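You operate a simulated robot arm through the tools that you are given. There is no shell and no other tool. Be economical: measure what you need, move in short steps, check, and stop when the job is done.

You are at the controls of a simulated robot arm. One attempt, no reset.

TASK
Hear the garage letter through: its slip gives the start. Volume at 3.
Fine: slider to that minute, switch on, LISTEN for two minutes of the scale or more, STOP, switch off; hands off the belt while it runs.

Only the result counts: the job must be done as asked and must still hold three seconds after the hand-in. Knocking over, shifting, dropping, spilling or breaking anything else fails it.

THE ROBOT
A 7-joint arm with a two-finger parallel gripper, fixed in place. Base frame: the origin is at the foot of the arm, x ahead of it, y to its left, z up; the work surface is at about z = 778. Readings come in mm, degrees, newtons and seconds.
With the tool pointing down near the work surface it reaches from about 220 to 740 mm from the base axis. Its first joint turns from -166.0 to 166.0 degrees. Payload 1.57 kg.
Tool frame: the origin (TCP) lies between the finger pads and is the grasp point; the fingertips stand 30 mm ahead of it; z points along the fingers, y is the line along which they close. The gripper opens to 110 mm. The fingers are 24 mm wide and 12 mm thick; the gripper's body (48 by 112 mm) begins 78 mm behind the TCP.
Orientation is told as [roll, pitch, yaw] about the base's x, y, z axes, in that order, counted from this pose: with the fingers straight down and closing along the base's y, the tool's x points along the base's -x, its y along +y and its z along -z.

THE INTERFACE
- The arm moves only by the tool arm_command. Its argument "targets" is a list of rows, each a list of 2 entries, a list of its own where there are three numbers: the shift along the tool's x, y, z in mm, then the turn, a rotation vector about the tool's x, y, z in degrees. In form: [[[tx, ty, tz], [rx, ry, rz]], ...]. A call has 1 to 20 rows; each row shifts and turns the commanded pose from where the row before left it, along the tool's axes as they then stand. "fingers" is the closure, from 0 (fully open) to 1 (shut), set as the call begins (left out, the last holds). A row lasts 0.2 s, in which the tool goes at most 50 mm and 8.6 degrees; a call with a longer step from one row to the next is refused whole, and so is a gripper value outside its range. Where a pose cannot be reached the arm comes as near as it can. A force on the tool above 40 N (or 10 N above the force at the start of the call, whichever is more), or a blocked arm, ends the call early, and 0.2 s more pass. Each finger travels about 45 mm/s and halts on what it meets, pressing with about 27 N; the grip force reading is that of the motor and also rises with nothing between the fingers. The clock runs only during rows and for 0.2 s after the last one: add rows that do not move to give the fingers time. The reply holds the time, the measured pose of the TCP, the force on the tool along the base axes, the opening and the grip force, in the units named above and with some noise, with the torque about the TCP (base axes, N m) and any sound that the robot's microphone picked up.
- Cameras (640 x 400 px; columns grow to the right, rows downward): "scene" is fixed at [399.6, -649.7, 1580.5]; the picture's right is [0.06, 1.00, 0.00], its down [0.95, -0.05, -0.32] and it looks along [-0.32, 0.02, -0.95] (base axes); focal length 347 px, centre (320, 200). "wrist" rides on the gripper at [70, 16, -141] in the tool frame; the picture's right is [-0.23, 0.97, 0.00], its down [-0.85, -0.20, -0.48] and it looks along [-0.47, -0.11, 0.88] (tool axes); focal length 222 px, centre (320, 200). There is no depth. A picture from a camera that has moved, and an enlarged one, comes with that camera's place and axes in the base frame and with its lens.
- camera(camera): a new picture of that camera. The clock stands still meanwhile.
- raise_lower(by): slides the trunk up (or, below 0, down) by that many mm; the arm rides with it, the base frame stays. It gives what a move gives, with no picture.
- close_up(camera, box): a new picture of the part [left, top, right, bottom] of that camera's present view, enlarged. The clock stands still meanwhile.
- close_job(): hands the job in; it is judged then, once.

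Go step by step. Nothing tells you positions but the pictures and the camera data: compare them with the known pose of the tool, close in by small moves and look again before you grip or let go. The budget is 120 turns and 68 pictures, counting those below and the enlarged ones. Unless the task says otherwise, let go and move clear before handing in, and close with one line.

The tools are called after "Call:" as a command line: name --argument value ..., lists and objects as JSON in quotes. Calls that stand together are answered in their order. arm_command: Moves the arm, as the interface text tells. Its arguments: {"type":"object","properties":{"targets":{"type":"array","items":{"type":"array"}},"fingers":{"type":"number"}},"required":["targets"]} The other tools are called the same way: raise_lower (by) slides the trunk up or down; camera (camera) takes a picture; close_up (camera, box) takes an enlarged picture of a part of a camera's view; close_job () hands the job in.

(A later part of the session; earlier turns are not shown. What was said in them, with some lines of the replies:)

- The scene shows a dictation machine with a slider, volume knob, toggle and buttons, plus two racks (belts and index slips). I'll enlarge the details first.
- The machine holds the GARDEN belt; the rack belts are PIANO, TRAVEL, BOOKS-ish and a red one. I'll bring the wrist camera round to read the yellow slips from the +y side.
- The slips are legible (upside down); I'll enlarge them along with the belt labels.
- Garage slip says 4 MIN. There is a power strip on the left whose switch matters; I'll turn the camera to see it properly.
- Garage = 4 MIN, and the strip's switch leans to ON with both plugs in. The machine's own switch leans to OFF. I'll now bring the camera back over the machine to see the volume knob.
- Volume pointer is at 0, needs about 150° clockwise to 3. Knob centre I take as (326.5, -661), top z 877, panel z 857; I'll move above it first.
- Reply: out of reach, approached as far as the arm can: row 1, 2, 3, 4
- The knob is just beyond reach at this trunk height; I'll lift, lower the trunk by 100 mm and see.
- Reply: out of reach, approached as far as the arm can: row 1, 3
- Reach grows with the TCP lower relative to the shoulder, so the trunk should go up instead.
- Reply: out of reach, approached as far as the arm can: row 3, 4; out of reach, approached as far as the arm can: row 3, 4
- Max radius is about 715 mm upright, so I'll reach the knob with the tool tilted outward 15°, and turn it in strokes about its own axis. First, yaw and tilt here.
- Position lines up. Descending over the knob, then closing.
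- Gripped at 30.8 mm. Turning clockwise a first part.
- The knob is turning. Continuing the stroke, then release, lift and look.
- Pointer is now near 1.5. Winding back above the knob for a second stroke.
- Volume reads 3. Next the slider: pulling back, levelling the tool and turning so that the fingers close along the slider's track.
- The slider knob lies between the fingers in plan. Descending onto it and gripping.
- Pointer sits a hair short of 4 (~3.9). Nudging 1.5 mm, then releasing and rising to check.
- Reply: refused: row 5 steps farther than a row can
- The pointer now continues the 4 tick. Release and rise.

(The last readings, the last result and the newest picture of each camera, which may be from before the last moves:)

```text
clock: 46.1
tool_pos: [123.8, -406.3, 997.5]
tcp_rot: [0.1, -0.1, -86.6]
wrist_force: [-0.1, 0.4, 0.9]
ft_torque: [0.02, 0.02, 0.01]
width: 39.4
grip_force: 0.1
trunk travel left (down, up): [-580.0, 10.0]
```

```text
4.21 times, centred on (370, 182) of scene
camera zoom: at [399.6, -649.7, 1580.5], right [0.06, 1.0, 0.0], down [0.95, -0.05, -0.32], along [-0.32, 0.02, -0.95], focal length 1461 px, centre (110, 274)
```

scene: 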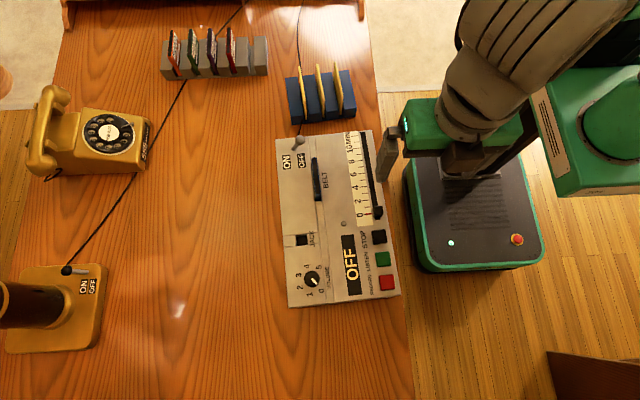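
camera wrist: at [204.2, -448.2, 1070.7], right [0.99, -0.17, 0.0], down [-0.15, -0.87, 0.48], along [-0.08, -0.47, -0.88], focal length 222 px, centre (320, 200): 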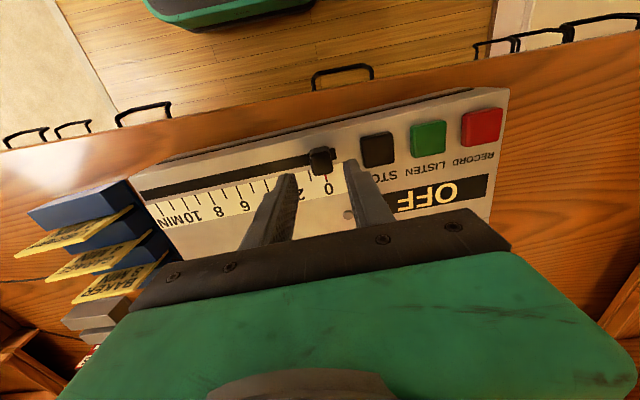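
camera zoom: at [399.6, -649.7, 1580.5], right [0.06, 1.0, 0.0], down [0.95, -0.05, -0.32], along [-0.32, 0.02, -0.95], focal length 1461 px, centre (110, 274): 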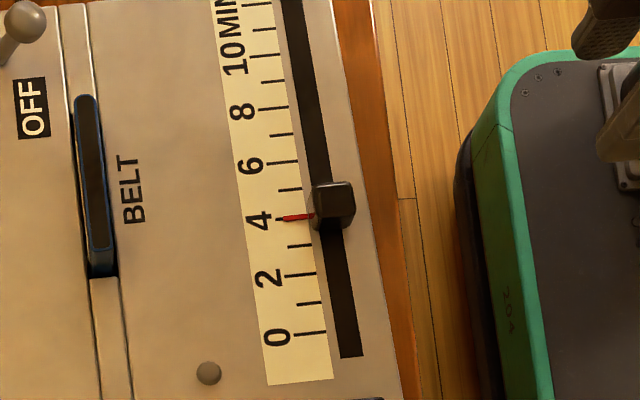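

Slider is on 4. Now the switch: turn back to yaw 0, close the fingers and approach the +y side of the toggle.

Call:
arm_command --targets '[[[0, 0, 0], [0, 0, -7.87]], [[0, 0, 0], [0, 0, -7.87]], [[0, 0, 0], [0, 0, -7.87]], [[0, 0, 0], [0, 0, -7.87]], [[0, 0, 0], [0, 0, -7.87]], [[0, 0, 0], [0, 0, -7.87]], [[0, 0, 0], [0, 0, -7.87]], [[0, 0, 0], [0, 0, -7.87]], [[0, 0, 0], [0, 0, -7.87]], [[0, 0, 0], [0, 0, -7.87]], [[0, 0, 0], [0, 0, -7.87]], [[17.8, -44.8, 7.4], [0, 0, 0]], [[17.8, -44.8, 7.4], [0, 0, 0]], [[17.8, -44.8, 7.4], [0, 0, 0]], [[17.8, -44.8, 7.4], [0, 0, 0]], [[17.6, -44.8, 7.4], [0, 0, 0]], [[0, 0, 0], [0, 0, 0]]]' --fingers 1

Call:
camera --camera "wrist"

Call:
close_up --camera "scene" --box '[260, 80, 380, 180]'

```text
clock: 49.7
tool_pos: [35.4, -629.7, 961.9]
tcp_rot: [0.0, -0.1, 0.0]
wrist_force: [0.3, -0.6, -0.9]
ft_torque: [0.03, -0.01, 0.01]
width: 0.0
grip_force: 21.8
trunk travel left (down, up): [-580.0, 10.0]
```

```text
30 pictures are left
camera wrist: at [-36.0, -613.5, 1101.7], right [0.23, 0.97, 0.0], down [0.86, -0.2, 0.48], along [0.47, -0.11, -0.88], focal length 222 px, centre (320, 200)
```

wrist: 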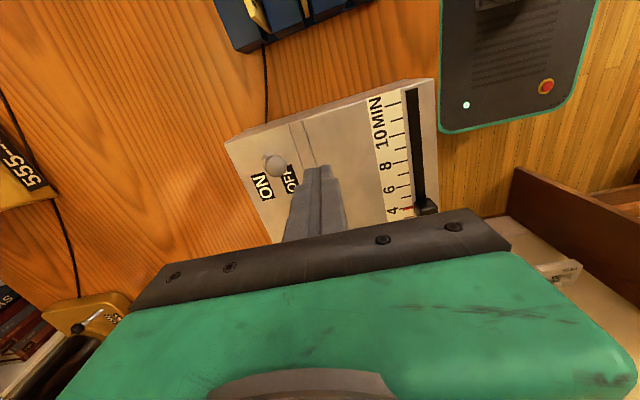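

```text
4.00 times, centred on (320, 130) of scene
camera zoom: at [399.6, -649.7, 1580.5], right [0.06, 1.0, 0.0], down [0.95, -0.05, -0.32], along [-0.32, 0.02, -0.95], focal length 1388 px, centre (320, 480)
```

zoom: 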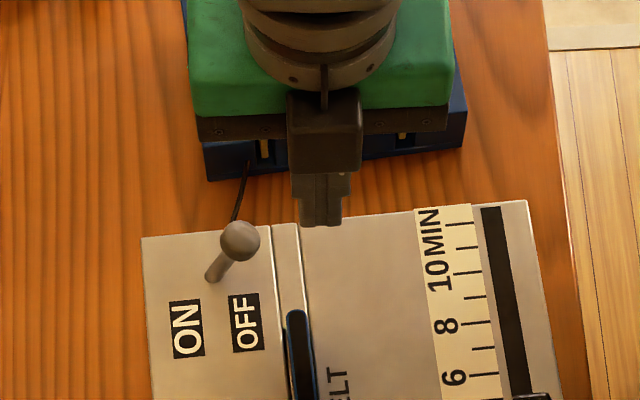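

Refined toggle knob: (26, -672, 895). Lowering beside it and pushing toward -y.

Call:
arm_command --targets '[[[3, 0, 16], [0, 0, 0]], [[3, 0, 16], [0, 0, 0]], [[3, 0, 15], [0, 0, 0]], [[0, 0, 0], [0, 0, 0]]]'

Call:
arm_command --targets '[[[0, -8, 0], [0, 0, 0]], [[0, -8, 0], [0, 0, 0]], [[0, -8, 0], [0, 0, 0]], [[0, -8, 0], [0, 0, 0]], [[0, -8, 0], [0, 0, 0]], [[0, -8, 0], [0, 0, 0]], [[0, -6, 0], [0, 0, 0]], [[0, 0, 0], [0, 0, 0]]]'

Call:
close_up --camera "scene" --box '[260, 80, 380, 180]'

```text
clock: 50.7
tool_pos: [26.6, -629.8, 911.1]
tcp_rot: [0.1, -0.1, 0.0]
wrist_force: [0.4, 0.1, -0.1]
ft_torque: [0.0, 0.0, 0.0]
width: 0.0
grip_force: 21.4
trunk travel left (down, up): [-580.0, 10.0]
```

```text
clock: 52.5
tool_pos: [26.9, -684.1, 912.4]
tcp_rot: [0.0, 0.0, 0.0]
wrist_force: [1.5, 0.7, 0.5]
ft_torque: [-0.02, 0.02, 0.02]
width: 0.0
grip_force: 21.7
trunk travel left (down, up): [-580.0, 10.0]
heard: click
```

```text
4.00 times, centred on (320, 130) of scene
camera zoom: at [399.6, -649.7, 1580.5], right [0.06, 1.0, 0.0], down [0.95, -0.05, -0.32], along [-0.32, 0.02, -0.95], focal length 1388 px, centre (320, 480)
```

zoom: 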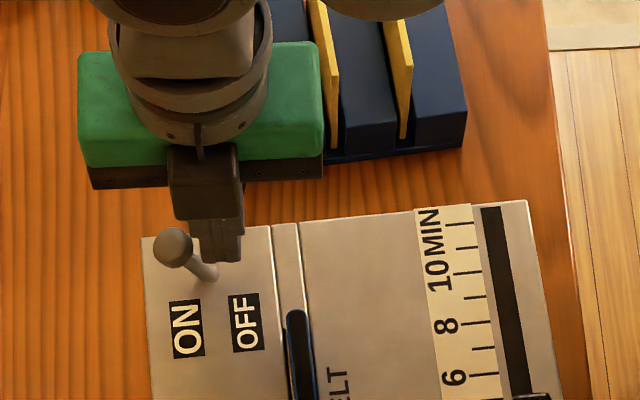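

The switch clicked ON. Moving over to above LISTEN (295, -512).

Call:
arm_command --targets '[[[0, 30, -20], [0, 0, 0]], [[0, 30, -20], [0, 0, 0]], [[-44.7, 18.7, 0], [0, 0, 0]], [[-44.7, 18.7, 0], [0, 0, 0]], [[-44.7, 18.7, 0], [0, 0, 0]], [[-44.7, 18.7, 0], [0, 0, 0]], [[-44.7, 18.7, 0], [0, 0, 0]], [[-44.7, 18.7, 0], [0, 0, 0]], [[0, 0, 20], [0, 0, 0]], [[0, 0, 0], [0, 0, 0]]]'

Call:
camera --camera "wrist"

Call:
close_up --camera "scene" --box '[270, 120, 410, 310]'

```text
clock: 54.7
tool_pos: [295.4, -511.1, 932.6]
tcp_rot: [0.0, 0.0, 0.0]
wrist_force: [0.1, 0.8, -0.2]
ft_torque: [-0.03, -0.02, 0.0]
width: 0.0
grip_force: 21.8
trunk travel left (down, up): [-580.0, 10.0]
```

```text
27 pictures are left
camera wrist: at [224.3, -495.7, 1073.0], right [0.23, 0.97, 0.0], down [0.85, -0.2, 0.48], along [0.47, -0.11, -0.88], focal length 222 px, centre (320, 200)
```

wrist: 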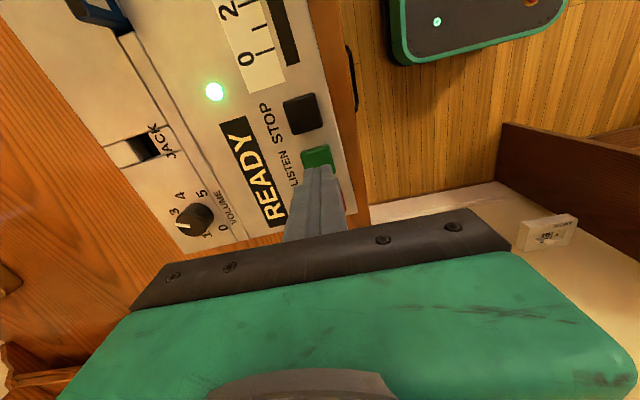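

```text
2.11 times, centred on (340, 215) of scene
camera zoom: at [399.6, -649.7, 1580.5], right [0.06, 1.0, 0.0], down [0.95, -0.05, -0.32], along [-0.32, 0.02, -0.95], focal length 731 px, centre (278, 168)
```

zoom: 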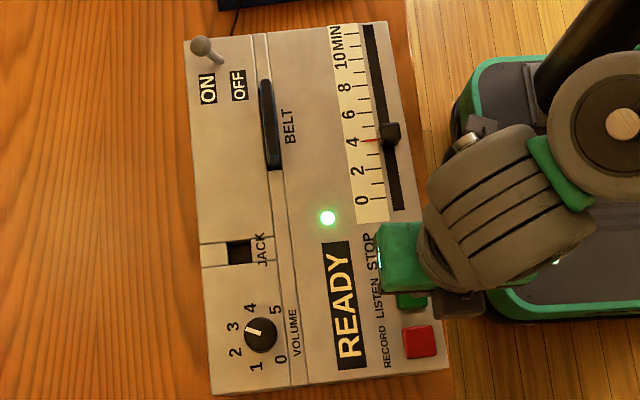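

READY. Pressing LISTEN gently.

Call:
arm_command --targets '[[[0.5, -1, 12], [0, 0, 0]], [[0.5, -1, 12], [0, 0, 0]], [[0, 0, 10], [0, 0, 0]], [[0, 0, 3], [0, 0, 0]], [[0, 0, 2], [0, 0, 0]], [[0, 0, 2], [0, 0, 0]]]'

```text
clock: 56.1
tool_pos: [294.8, -515.5, 890.3]
tcp_rot: [-0.1, 0.0, 0.0]
wrist_force: [-1.1, 1.3, 6.2]
ft_torque: [0.04, 0.04, 0.05]
width: 0.0
grip_force: 20.9
trunk travel left (down, up): [-580.0, 10.0]
heard: click
```

Click. Rising and shifting above STOP, hands off, then checking.

Call:
arm_command --targets '[[[0, 0, -20], [0, 0, 0]], [[0, 0, -20], [0, 0, 0]], [[47, 0, 0], [0, 0, 0]]]'

Call:
close_up --camera "scene" --box '[270, 120, 410, 310]'

```text
clock: 56.9
tool_pos: [248.4, -512.9, 929.9]
tcp_rot: [0.1, 0.0, 0.1]
wrist_force: [0.8, 0.0, 0.3]
ft_torque: [-0.03, 0.02, -0.01]
width: 0.1
grip_force: 21.6
trunk travel left (down, up): [-580.0, 10.0]
```

```text
2.11 times, centred on (340, 215) of scene
camera zoom: at [399.6, -649.7, 1580.5], right [0.06, 1.0, 0.0], down [0.95, -0.05, -0.32], along [-0.32, 0.02, -0.95], focal length 731 px, centre (278, 168)
```

zoom: 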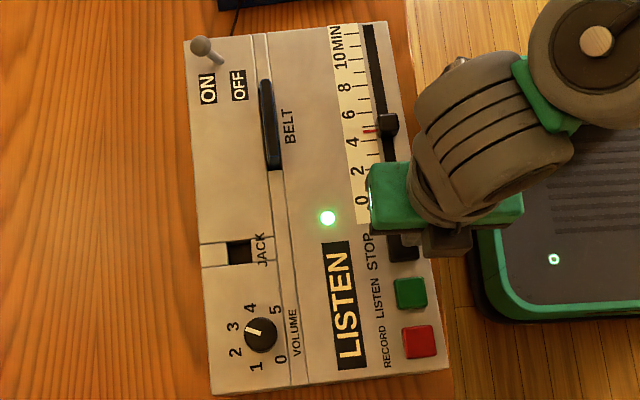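

LISTEN runs; the slider is at about 4.7 already. Waiting a bit.

Call:
arm_command --targets '[[[0, 0, 5], [0, 0, 0]], [[0, -1, 5], [0, 0, 0]], [[0, 0, 0], [0, 0, 0]], [[0, 0, 0], [0, 0, 0]], [[0, 0, 0], [0, 0, 0]], [[0, 0, 0], [0, 0, 0]]]'

Call:
close_up --camera "scene" --box '[340, 125, 400, 220]'

```text
clock: 58.3
tool_pos: [247.8, -515.2, 920.0]
tcp_rot: [-0.1, 0.0, 0.0]
wrist_force: [0.2, -0.1, -0.2]
ft_torque: [-0.01, -0.01, 0.01]
width: 0.0
grip_force: 21.0
trunk travel left (down, up): [-580.0, 10.0]
```

```text
4.21 times, centred on (370, 172) of scene
camera zoom: at [399.6, -649.7, 1580.5], right [0.06, 1.0, 0.0], down [0.95, -0.05, -0.32], along [-0.32, 0.02, -0.95], focal length 1461 px, centre (110, 316)
```

zoom: 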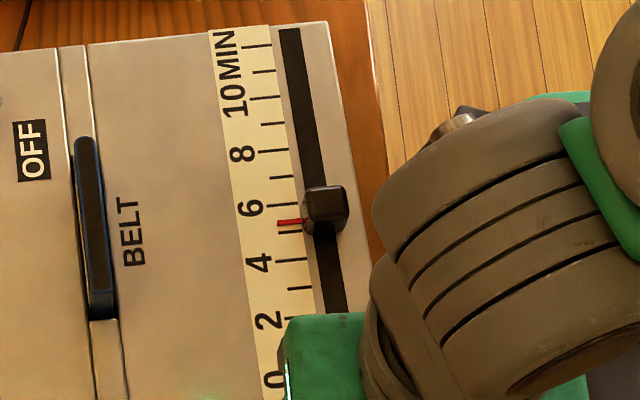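

At about 5.4. Wait a little more, then press STOP in the same call (around 6.7).

Call:
arm_command --targets '[[[0, 0, 0], [0, 0, 0]], [[0, 0, 0], [0, 0, 0]], [[0, 0, 0], [0, 0, 0]], [[0, 0, 0], [0, 0, 0]], [[0, 0, 0], [0, 0, 0]], [[0, 0, 0], [0, 0, 0]], [[0, 0, 0], [0, 0, 0]], [[0, 0, 12], [0, 0, 0]], [[0, 0, 10], [0, 0, 0]], [[0, 0, 4], [0, 0, 0]], [[0, 0, 3], [0, 0, 0]], [[0, 0, 2], [0, 0, 0]]]'

```text
clock: 60.9
tool_pos: [248.8, -515.1, 890.3]
tcp_rot: [-0.2, -0.1, 0.0]
wrist_force: [-2.3, 2.7, 11.6]
ft_torque: [0.06, 0.07, 0.08]
width: 0.2
grip_force: 21.6
trunk travel left (down, up): [-580.0, 10.0]
heard: click
```

Call:
arm_command --targets '[[[0, 0, -20], [0, 0, 0]], [[0, 0, -40], [0, 0, 0]], [[0, 0, 0], [0, 0, 0]]]'

Call:
close_up --camera "scene" --box '[270, 120, 410, 310]'

```text
clock: 61.7
tool_pos: [247.4, -512.8, 947.5]
tcp_rot: [0.0, 0.0, -0.1]
wrist_force: [0.5, -0.1, -0.1]
ft_torque: [0.01, 0.01, -0.03]
width: 0.0
grip_force: 21.4
trunk travel left (down, up): [-580.0, 10.0]
```

```text
2.11 times, centred on (340, 215) of scene
camera zoom: at [399.6, -649.7, 1580.5], right [0.06, 1.0, 0.0], down [0.95, -0.05, -0.32], along [-0.32, 0.02, -0.95], focal length 731 px, centre (278, 168)
```

zoom: 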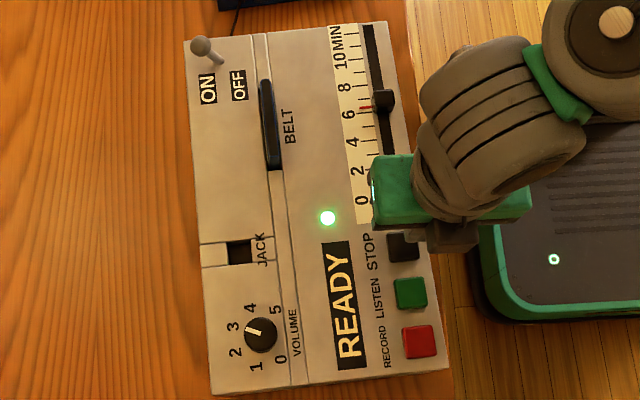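

Stopped (READY). I'll check that the slider is past 6 precisely.

Call:
close_up --camera "scene" --box '[335, 125, 375, 185]'

```text
6.67 times, centred on (355, 155) of scene
camera zoom: at [399.6, -649.7, 1580.5], right [0.06, 1.0, 0.0], down [0.95, -0.05, -0.32], along [-0.32, 0.02, -0.95], focal length 2314 px, centre (87, 500)
```

zoom: 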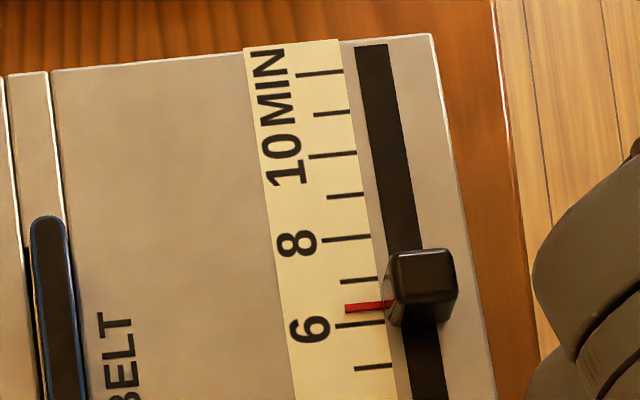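

Pointer at about 6.4, started at 4: over two minutes heard. Now switch off: straddle the toggle with open fingers and pull toward +y.

Call:
arm_command --targets '[[[36.8, -27.8, -3], [0, 0, 0]], [[36.8, -27.8, -3], [0, 0, 0]], [[36.8, -27.8, -3], [0, 0, 0]], [[36.8, -27.8, -3], [0, 0, 0]], [[36.8, -27.8, -3], [0, 0, 0]], [[36.8, -27.8, -3], [0, 0, 0]], [[0, 0, 0], [0, 0, 0]]]' --fingers 0.1

Call:
close_up --camera "scene" --box '[250, 70, 370, 170]'

Call:
camera --camera "wrist"

```text
clock: 63.3
tool_pos: [26.3, -682.9, 967.2]
tcp_rot: [0.0, 0.1, 0.0]
wrist_force: [0.2, -0.1, -1.1]
ft_torque: [0.02, -0.02, 0.04]
width: 99.1
grip_force: 0.0
trunk travel left (down, up): [-580.0, 10.0]
```

```text
4.00 times, centred on (310, 120) of scene
camera zoom: at [399.6, -649.7, 1580.5], right [0.06, 1.0, 0.0], down [0.95, -0.05, -0.32], along [-0.32, 0.02, -0.95], focal length 1388 px, centre (360, 520)
```

zoom: 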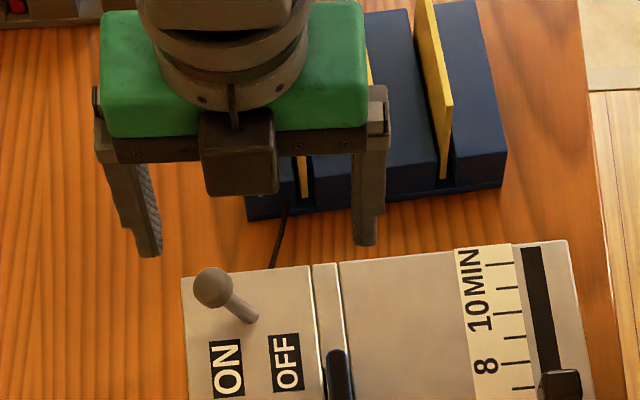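

```text
20 pictures are left
camera wrist: at [-44.1, -666.5, 1108.0], right [0.23, 0.97, 0.0], down [0.86, -0.2, 0.48], along [0.47, -0.11, -0.88], focal length 222 px, centre (320, 200)
```

wrist: 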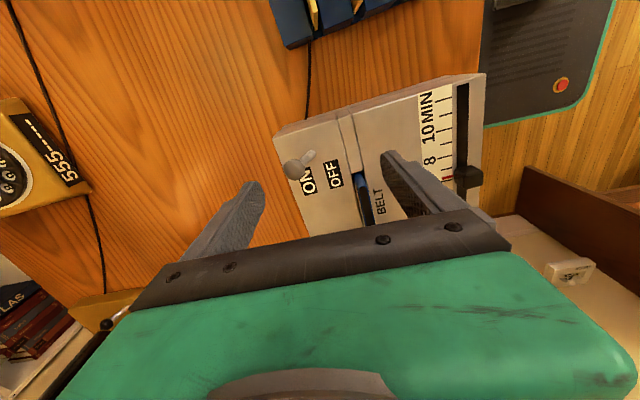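

Toggle knob at (27, -712), between the fingers with ~11 mm clearance. Descending and pulling to +y.

Call:
arm_command --targets '[[[0, 0, 15], [0, 0, 0]], [[0, 0, 15], [0, 0, 0]], [[0, 0, 15], [0, 0, 0]], [[0, 0, 10], [0, 0, 0]], [[0, 0, 0], [0, 0, 0]]]'

Call:
arm_command --targets '[[[0, 7, 0], [0, 0, 0]], [[0, 7, 0], [0, 0, 0]], [[0, 7, 0], [0, 0, 0]], [[0, 7, 0], [0, 0, 0]], [[0, 7, 0], [0, 0, 0]], [[0, 7, 0], [0, 0, 0]], [[0, 7, 0], [0, 0, 0]], [[0, 0, 0], [0, 0, 0]]]'

Call:
close_up --camera "scene" --box '[270, 80, 410, 310]'

```text
clock: 64.5
tool_pos: [25.9, -682.7, 911.3]
tcp_rot: [0.0, 0.1, 0.0]
wrist_force: [0.0, 0.1, -1.1]
ft_torque: [-0.01, 0.03, -0.01]
width: 98.9
grip_force: 0.0
trunk travel left (down, up): [-580.0, 10.0]
```

```text
clock: 66.3
tool_pos: [27.6, -632.2, 912.8]
tcp_rot: [0.1, 0.0, 0.0]
wrist_force: [-0.2, -2.6, 0.2]
ft_torque: [-0.03, -0.01, 0.01]
width: 101.9
grip_force: 1.3
trunk travel left (down, up): [-580.0, 10.0]
heard: click
```

```text
1.74 times, centred on (340, 195) of scene
camera zoom: at [399.6, -649.7, 1580.5], right [0.06, 1.0, 0.0], down [0.95, -0.05, -0.32], along [-0.32, 0.02, -0.95], focal length 604 px, centre (285, 209)
```

zoom: 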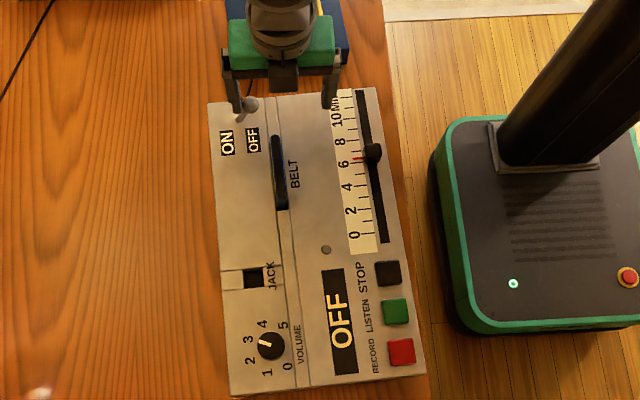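

Clicked OFF, display reads OFF. Backing the finger off the lever, lifting clear and taking one last look.

Call:
arm_command --targets '[[[0, -5, 0], [0, 0, 0]], [[0, 0, -25], [0, 0, 0]], [[0, 0, -40], [0, 0, 0]], [[-20, 40, -10], [0, 0, 0]], [[-20, 40, 0], [0, 0, 0]], [[0, 40, 0], [0, 0, 0]], [[0, 40, 0], [0, 0, 0]], [[0, 0, 0], [0, 0, 0]]]'

Call:
camera --camera "scene"

Call:
close_up --camera "scene" --box '[270, 120, 410, 310]'

```text
clock: 68.1
tool_pos: [69.0, -477.3, 988.7]
tcp_rot: [0.0, 0.0, 0.0]
wrist_force: [-0.3, -0.9, -0.2]
ft_torque: [0.01, -0.01, -0.02]
width: 99.0
grip_force: 0.0
trunk travel left (down, up): [-580.0, 10.0]
```

```text
18 pictures are left
```

scene: 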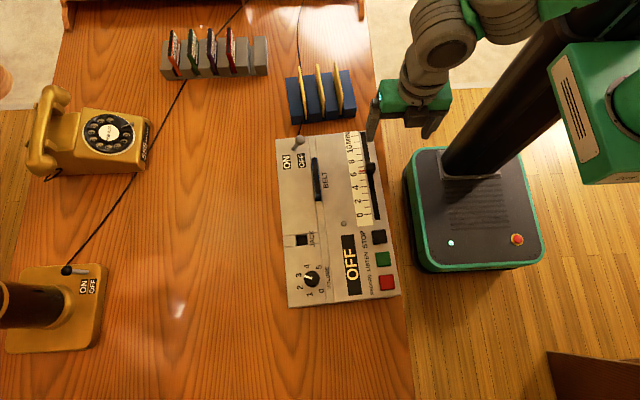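

```text
2.11 times, centred on (340, 215) of scene
camera zoom: at [399.6, -649.7, 1580.5], right [0.06, 1.0, 0.0], down [0.95, -0.05, -0.32], along [-0.32, 0.02, -0.95], focal length 731 px, centre (278, 168)
```

zoom: 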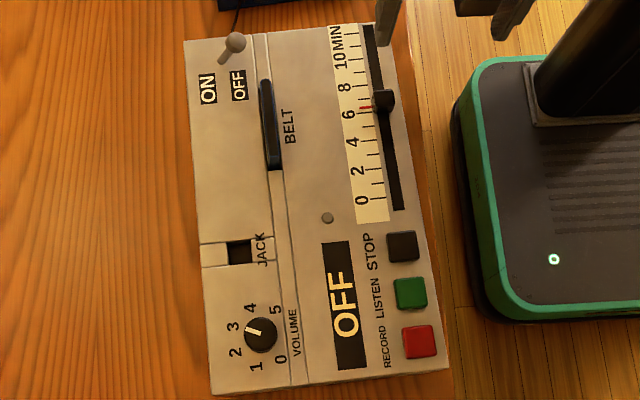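

Everything is in order: volume at 3, switch off, nothing else moved, arm clear. Handing in.

Call:
close_job

```text
The job is handed in.
```

I played the garage letter from minute 4, as its slip says, to about 6.4 on the scale with the volume at 3. Then I pressed STOP and switched the machine off; I used the GARDEN belt already in the machine, since no slip named a belt.
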